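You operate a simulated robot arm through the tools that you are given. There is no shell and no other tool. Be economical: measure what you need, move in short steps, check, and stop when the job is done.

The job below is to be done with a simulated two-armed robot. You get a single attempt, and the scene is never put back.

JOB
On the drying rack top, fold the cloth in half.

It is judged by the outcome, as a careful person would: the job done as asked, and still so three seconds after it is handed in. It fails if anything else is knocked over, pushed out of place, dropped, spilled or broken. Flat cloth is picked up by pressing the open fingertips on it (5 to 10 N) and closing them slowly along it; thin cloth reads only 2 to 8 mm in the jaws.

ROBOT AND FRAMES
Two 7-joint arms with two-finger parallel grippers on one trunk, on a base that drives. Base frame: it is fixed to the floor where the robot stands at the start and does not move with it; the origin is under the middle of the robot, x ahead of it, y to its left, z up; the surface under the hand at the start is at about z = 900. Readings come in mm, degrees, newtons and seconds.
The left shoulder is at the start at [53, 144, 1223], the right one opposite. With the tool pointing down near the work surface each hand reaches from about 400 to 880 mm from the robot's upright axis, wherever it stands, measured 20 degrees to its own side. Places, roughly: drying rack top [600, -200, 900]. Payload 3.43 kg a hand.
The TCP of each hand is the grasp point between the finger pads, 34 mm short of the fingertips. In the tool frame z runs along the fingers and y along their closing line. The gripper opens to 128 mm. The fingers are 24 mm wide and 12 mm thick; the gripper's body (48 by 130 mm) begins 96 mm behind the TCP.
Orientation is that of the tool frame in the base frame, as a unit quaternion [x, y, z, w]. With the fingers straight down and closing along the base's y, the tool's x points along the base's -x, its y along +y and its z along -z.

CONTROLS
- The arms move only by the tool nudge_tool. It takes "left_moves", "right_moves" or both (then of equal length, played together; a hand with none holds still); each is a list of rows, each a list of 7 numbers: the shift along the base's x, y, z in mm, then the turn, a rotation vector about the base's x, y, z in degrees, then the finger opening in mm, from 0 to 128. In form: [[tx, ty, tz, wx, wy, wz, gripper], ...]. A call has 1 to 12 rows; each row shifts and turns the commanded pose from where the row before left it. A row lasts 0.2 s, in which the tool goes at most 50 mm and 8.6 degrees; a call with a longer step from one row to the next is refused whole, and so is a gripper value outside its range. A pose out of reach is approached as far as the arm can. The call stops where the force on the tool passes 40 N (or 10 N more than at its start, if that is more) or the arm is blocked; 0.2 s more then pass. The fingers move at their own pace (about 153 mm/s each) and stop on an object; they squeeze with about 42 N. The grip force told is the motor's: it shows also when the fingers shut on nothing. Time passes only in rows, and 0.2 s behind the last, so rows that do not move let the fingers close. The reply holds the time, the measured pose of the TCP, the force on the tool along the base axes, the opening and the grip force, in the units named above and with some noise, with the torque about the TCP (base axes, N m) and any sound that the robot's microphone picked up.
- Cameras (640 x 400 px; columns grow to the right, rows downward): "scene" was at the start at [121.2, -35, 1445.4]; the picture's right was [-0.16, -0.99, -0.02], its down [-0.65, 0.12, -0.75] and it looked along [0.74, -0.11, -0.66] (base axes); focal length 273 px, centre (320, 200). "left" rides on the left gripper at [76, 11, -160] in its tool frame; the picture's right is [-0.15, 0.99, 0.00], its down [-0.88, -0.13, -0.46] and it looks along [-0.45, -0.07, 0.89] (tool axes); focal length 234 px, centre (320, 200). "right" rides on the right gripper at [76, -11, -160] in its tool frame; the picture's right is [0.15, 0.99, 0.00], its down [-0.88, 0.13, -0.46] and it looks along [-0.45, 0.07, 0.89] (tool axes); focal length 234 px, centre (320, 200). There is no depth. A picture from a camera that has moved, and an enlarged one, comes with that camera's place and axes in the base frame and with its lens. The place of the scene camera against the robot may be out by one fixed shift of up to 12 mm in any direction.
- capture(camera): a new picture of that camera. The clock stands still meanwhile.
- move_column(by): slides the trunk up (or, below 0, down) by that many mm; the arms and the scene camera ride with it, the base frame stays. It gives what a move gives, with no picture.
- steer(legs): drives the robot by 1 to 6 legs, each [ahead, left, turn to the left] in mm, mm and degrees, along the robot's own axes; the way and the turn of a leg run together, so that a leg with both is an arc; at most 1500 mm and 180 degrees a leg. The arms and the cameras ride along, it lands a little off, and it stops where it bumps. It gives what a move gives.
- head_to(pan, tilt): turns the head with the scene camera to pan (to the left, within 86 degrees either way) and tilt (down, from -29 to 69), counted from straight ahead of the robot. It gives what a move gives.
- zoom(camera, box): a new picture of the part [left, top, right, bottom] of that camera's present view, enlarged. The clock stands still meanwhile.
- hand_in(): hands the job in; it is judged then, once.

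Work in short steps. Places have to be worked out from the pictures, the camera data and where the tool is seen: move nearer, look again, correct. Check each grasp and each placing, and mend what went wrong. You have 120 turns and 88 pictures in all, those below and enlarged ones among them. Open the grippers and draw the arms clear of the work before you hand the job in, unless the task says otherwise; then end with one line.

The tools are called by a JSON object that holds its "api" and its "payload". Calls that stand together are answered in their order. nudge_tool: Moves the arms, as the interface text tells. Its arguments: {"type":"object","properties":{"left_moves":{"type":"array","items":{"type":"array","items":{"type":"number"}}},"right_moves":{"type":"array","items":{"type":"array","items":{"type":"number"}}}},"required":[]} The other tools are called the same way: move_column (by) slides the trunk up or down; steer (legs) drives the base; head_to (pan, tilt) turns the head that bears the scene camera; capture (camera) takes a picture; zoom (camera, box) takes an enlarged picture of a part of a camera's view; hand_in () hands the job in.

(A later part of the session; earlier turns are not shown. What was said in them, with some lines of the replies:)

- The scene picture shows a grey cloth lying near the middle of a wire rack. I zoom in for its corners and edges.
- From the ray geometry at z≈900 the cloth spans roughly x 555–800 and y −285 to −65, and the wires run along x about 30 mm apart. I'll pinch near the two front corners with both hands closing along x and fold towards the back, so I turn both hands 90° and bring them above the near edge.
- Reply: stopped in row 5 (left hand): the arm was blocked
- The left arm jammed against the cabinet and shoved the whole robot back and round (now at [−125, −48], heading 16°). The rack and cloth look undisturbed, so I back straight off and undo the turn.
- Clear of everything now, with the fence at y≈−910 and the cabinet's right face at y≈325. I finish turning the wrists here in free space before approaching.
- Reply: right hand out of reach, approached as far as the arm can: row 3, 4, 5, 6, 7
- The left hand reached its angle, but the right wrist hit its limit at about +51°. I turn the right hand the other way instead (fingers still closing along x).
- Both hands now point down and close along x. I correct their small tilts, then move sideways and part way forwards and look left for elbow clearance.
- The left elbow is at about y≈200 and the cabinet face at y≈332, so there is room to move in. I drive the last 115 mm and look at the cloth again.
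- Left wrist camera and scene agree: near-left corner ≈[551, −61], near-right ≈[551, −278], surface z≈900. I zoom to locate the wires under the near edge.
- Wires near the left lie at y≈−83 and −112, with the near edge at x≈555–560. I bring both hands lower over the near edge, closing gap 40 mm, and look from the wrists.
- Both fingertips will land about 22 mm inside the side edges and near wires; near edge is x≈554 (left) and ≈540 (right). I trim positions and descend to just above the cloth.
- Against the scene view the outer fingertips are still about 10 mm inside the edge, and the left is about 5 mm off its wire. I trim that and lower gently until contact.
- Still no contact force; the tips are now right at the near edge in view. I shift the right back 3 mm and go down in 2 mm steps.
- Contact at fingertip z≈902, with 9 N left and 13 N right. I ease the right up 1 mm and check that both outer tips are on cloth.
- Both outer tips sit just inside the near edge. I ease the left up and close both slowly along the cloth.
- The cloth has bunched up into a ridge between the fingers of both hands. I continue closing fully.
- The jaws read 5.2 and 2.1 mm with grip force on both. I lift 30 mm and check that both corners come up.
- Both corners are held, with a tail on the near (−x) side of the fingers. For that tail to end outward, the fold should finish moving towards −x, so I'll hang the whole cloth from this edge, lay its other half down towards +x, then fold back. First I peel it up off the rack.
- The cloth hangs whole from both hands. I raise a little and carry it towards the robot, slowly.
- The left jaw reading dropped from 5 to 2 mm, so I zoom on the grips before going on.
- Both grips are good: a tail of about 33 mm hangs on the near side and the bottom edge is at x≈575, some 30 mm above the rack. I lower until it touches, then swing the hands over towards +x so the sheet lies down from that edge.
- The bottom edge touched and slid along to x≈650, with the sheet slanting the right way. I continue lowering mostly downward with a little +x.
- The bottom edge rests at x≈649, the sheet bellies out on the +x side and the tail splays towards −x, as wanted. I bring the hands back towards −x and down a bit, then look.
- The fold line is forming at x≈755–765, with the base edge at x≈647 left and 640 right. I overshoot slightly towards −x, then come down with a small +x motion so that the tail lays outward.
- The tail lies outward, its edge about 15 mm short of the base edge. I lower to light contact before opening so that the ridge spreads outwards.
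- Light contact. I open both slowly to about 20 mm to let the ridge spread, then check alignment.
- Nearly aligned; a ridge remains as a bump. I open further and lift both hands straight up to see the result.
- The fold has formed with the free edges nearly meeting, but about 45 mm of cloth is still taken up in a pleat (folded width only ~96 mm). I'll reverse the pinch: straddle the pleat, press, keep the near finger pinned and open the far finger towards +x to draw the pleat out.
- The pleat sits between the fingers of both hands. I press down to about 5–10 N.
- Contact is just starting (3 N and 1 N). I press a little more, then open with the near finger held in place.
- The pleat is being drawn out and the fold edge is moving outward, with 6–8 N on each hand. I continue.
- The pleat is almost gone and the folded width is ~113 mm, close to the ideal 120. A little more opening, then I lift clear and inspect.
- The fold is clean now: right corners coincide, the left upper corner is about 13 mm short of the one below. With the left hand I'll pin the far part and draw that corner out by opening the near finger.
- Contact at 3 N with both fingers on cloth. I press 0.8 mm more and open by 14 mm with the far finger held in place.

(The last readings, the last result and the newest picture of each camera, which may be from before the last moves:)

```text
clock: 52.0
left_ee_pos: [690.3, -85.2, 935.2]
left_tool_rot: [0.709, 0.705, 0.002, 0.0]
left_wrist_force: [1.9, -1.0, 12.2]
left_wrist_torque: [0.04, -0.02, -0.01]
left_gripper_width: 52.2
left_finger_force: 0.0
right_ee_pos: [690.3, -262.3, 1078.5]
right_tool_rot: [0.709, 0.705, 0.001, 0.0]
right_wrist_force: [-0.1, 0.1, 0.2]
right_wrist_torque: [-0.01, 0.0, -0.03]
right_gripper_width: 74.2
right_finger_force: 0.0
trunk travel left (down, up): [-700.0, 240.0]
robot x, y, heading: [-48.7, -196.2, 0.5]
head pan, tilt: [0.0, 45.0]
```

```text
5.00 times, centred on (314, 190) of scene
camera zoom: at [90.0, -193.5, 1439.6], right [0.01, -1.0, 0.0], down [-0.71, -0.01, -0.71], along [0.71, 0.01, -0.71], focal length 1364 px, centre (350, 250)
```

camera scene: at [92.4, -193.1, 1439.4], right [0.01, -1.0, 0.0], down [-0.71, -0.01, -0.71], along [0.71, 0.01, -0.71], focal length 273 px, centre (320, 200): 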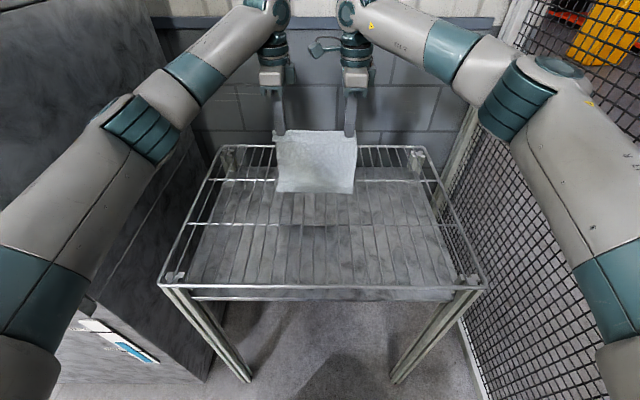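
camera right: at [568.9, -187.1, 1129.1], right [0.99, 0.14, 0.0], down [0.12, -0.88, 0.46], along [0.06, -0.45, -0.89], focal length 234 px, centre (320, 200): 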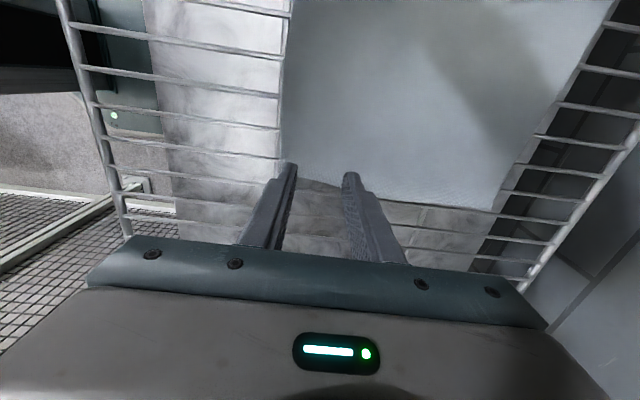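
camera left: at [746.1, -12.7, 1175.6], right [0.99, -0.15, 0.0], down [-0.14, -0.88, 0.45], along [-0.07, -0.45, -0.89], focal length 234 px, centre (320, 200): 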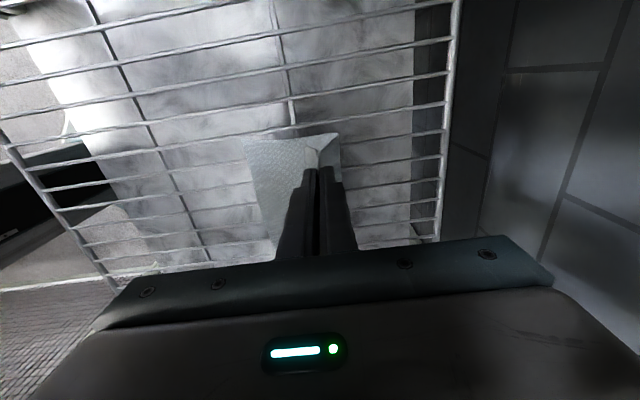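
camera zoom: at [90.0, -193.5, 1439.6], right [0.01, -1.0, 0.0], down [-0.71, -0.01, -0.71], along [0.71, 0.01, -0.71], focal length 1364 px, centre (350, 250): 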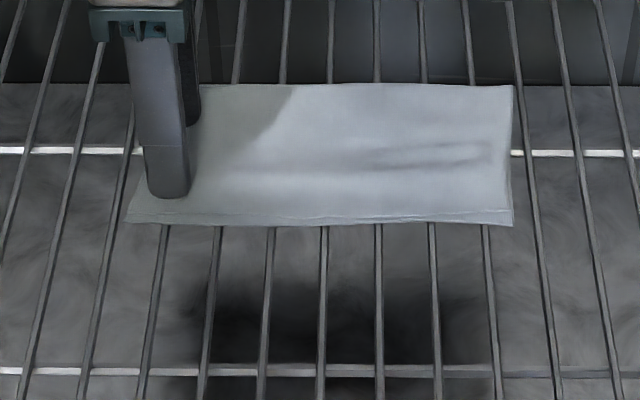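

The left corner has come out to the edge below and the wrinkle there is gone. I lift the left hand and inspect.

{"api": "nudge_tool", "payload": {"left_moves": [[0, 0, 4, 0, 0, 0, 56], [0, 0, 20, 0, 0, 0, 56], [0, 0, 40, 0, 0, 0, 56], [0, 0, 40, 0, 0, 0, 56], [0, 0, 40, 0, 0, 0, 56]]}}

{"api": "zoom", "payload": {"camera": "left", "box": [200, 80, 440, 230]}}

{"api": "zoom", "payload": {"camera": "scene", "box": [250, 150, 378, 230]}}

```text
clock: 53.2
left_ee_pos: [689.9, -87.4, 1079.2]
left_tool_rot: [0.709, 0.706, 0.0, -0.001]
left_wrist_force: [-0.1, 0.6, 0.8]
left_wrist_torque: [-0.03, -0.05, 0.0]
left_gripper_width: 56.1
left_finger_force: 0.0
right_ee_pos: [690.1, -263.0, 1079.1]
right_tool_rot: [0.709, 0.705, 0.001, 0.0]
right_wrist_force: [-0.6, -0.6, -0.4]
right_wrist_torque: [0.03, -0.02, 0.02]
right_gripper_width: 73.9
right_finger_force: 0.1
trunk travel left (down, up): [-700.0, 240.0]
robot x, y, heading: [-47.8, -195.6, 0.6]
head pan, tilt: [0.0, 45.0]
```

```text
2.67 times, centred on (320, 155) of left
camera zoom: at [702.6, -11.6, 1238.7], right [0.99, -0.15, 0.0], down [-0.14, -0.88, 0.45], along [-0.07, -0.45, -0.89], focal length 624 px, centre (320, 320)
```

zoom: 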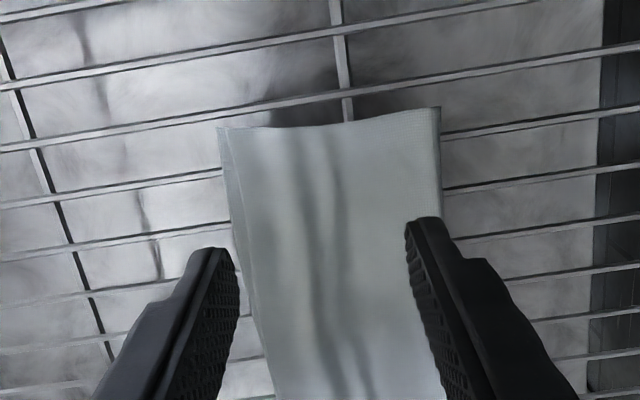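

```text
5.00 times, centred on (314, 190) of scene
camera zoom: at [90.1, -193.8, 1439.5], right [0.01, -1.0, 0.0], down [-0.71, -0.01, -0.71], along [0.71, 0.01, -0.71], focal length 1364 px, centre (350, 250)
```

zoom: 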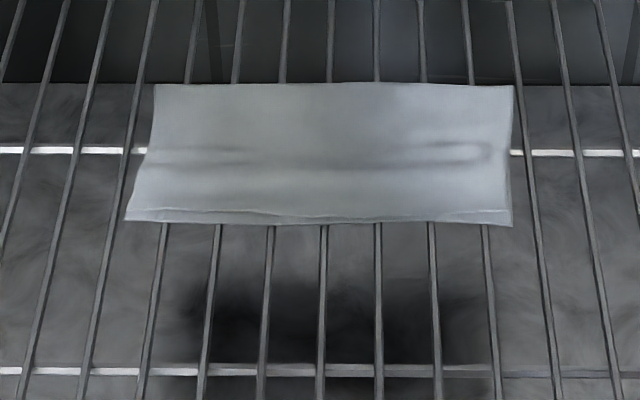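

Edges now match within about 5 mm and the cloth lies flat, folded in half. I raise the hands and back the robot off, then take a final look.

{"api": "nudge_tool", "payload": {"left_moves": [[0, 0, 30, 0, 0, 0, 60], [-10, 0, 30, 0, 0, 0, 60]], "right_moves": [[0, 0, 30, 0, 0, 0, 74], [-10, 0, 30, 0, 0, 0, 74]]}}

{"api": "steer", "payload": {"legs": [[-250, 0, 0]]}}

{"api": "capture", "payload": {"camera": "scene"}}

```text
clock: 53.8
left_ee_pos: [678.6, -86.6, 1139.9]
left_tool_rot: [0.709, 0.705, 0.001, 0.0]
left_wrist_force: [-0.5, 0.0, 0.6]
left_wrist_torque: [0.02, -0.05, 0.05]
left_gripper_width: 60.2
left_finger_force: 0.1
right_ee_pos: [679.8, -263.9, 1140.5]
right_tool_rot: [0.709, 0.705, 0.001, 0.001]
right_wrist_force: [0.1, 0.0, 0.1]
right_wrist_torque: [-0.02, -0.04, 0.02]
right_gripper_width: 73.9
right_finger_force: 0.1
trunk travel left (down, up): [-700.0, 240.0]
robot x, y, heading: [-48.8, -197.6, 0.4]
head pan, tilt: [0.0, 45.0]
```

```text
clock: 55.6
left_ee_pos: [430.8, -87.8, 1138.0]
left_tool_rot: [0.708, 0.706, 0.0, -0.002]
left_wrist_force: [1.0, 0.5, -0.2]
left_wrist_torque: [0.0, -0.01, 0.03]
left_gripper_width: 59.9
left_finger_force: 0.1
right_ee_pos: [432.4, -262.6, 1137.1]
right_tool_rot: [0.708, 0.707, 0.0, 0.001]
right_wrist_force: [0.4, 0.6, -0.1]
right_wrist_torque: [0.0, 0.02, 0.0]
right_gripper_width: 73.9
right_finger_force: 0.0
trunk travel left (down, up): [-700.0, 240.0]
robot x, y, heading: [-301.6, -197.6, 0.9]
head pan, tilt: [0.0, 45.0]
```

```text
24 pictures are left
camera scene: at [-158.2, -195.3, 1439.3], right [0.01, -1.0, 0.0], down [-0.71, -0.01, -0.71], along [0.71, 0.01, -0.71], focal length 273 px, centre (320, 200)
```

scene: 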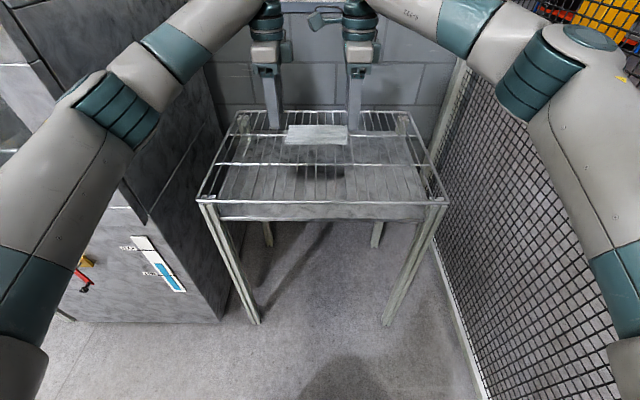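

The cloth lies folded on the rack, the hands are open and clear, and the rack and surroundings look unchanged, so I hand in.

{"api": "hand_in", "payload": {}}

```text
The job is handed in.
```

The cloth is folded in half on the drying rack top, with its free edges matching to about 5 mm; early on the left arm bumped the cabinet and shoved the robot back, but the rack, cloth and cabinet showed no visible change.
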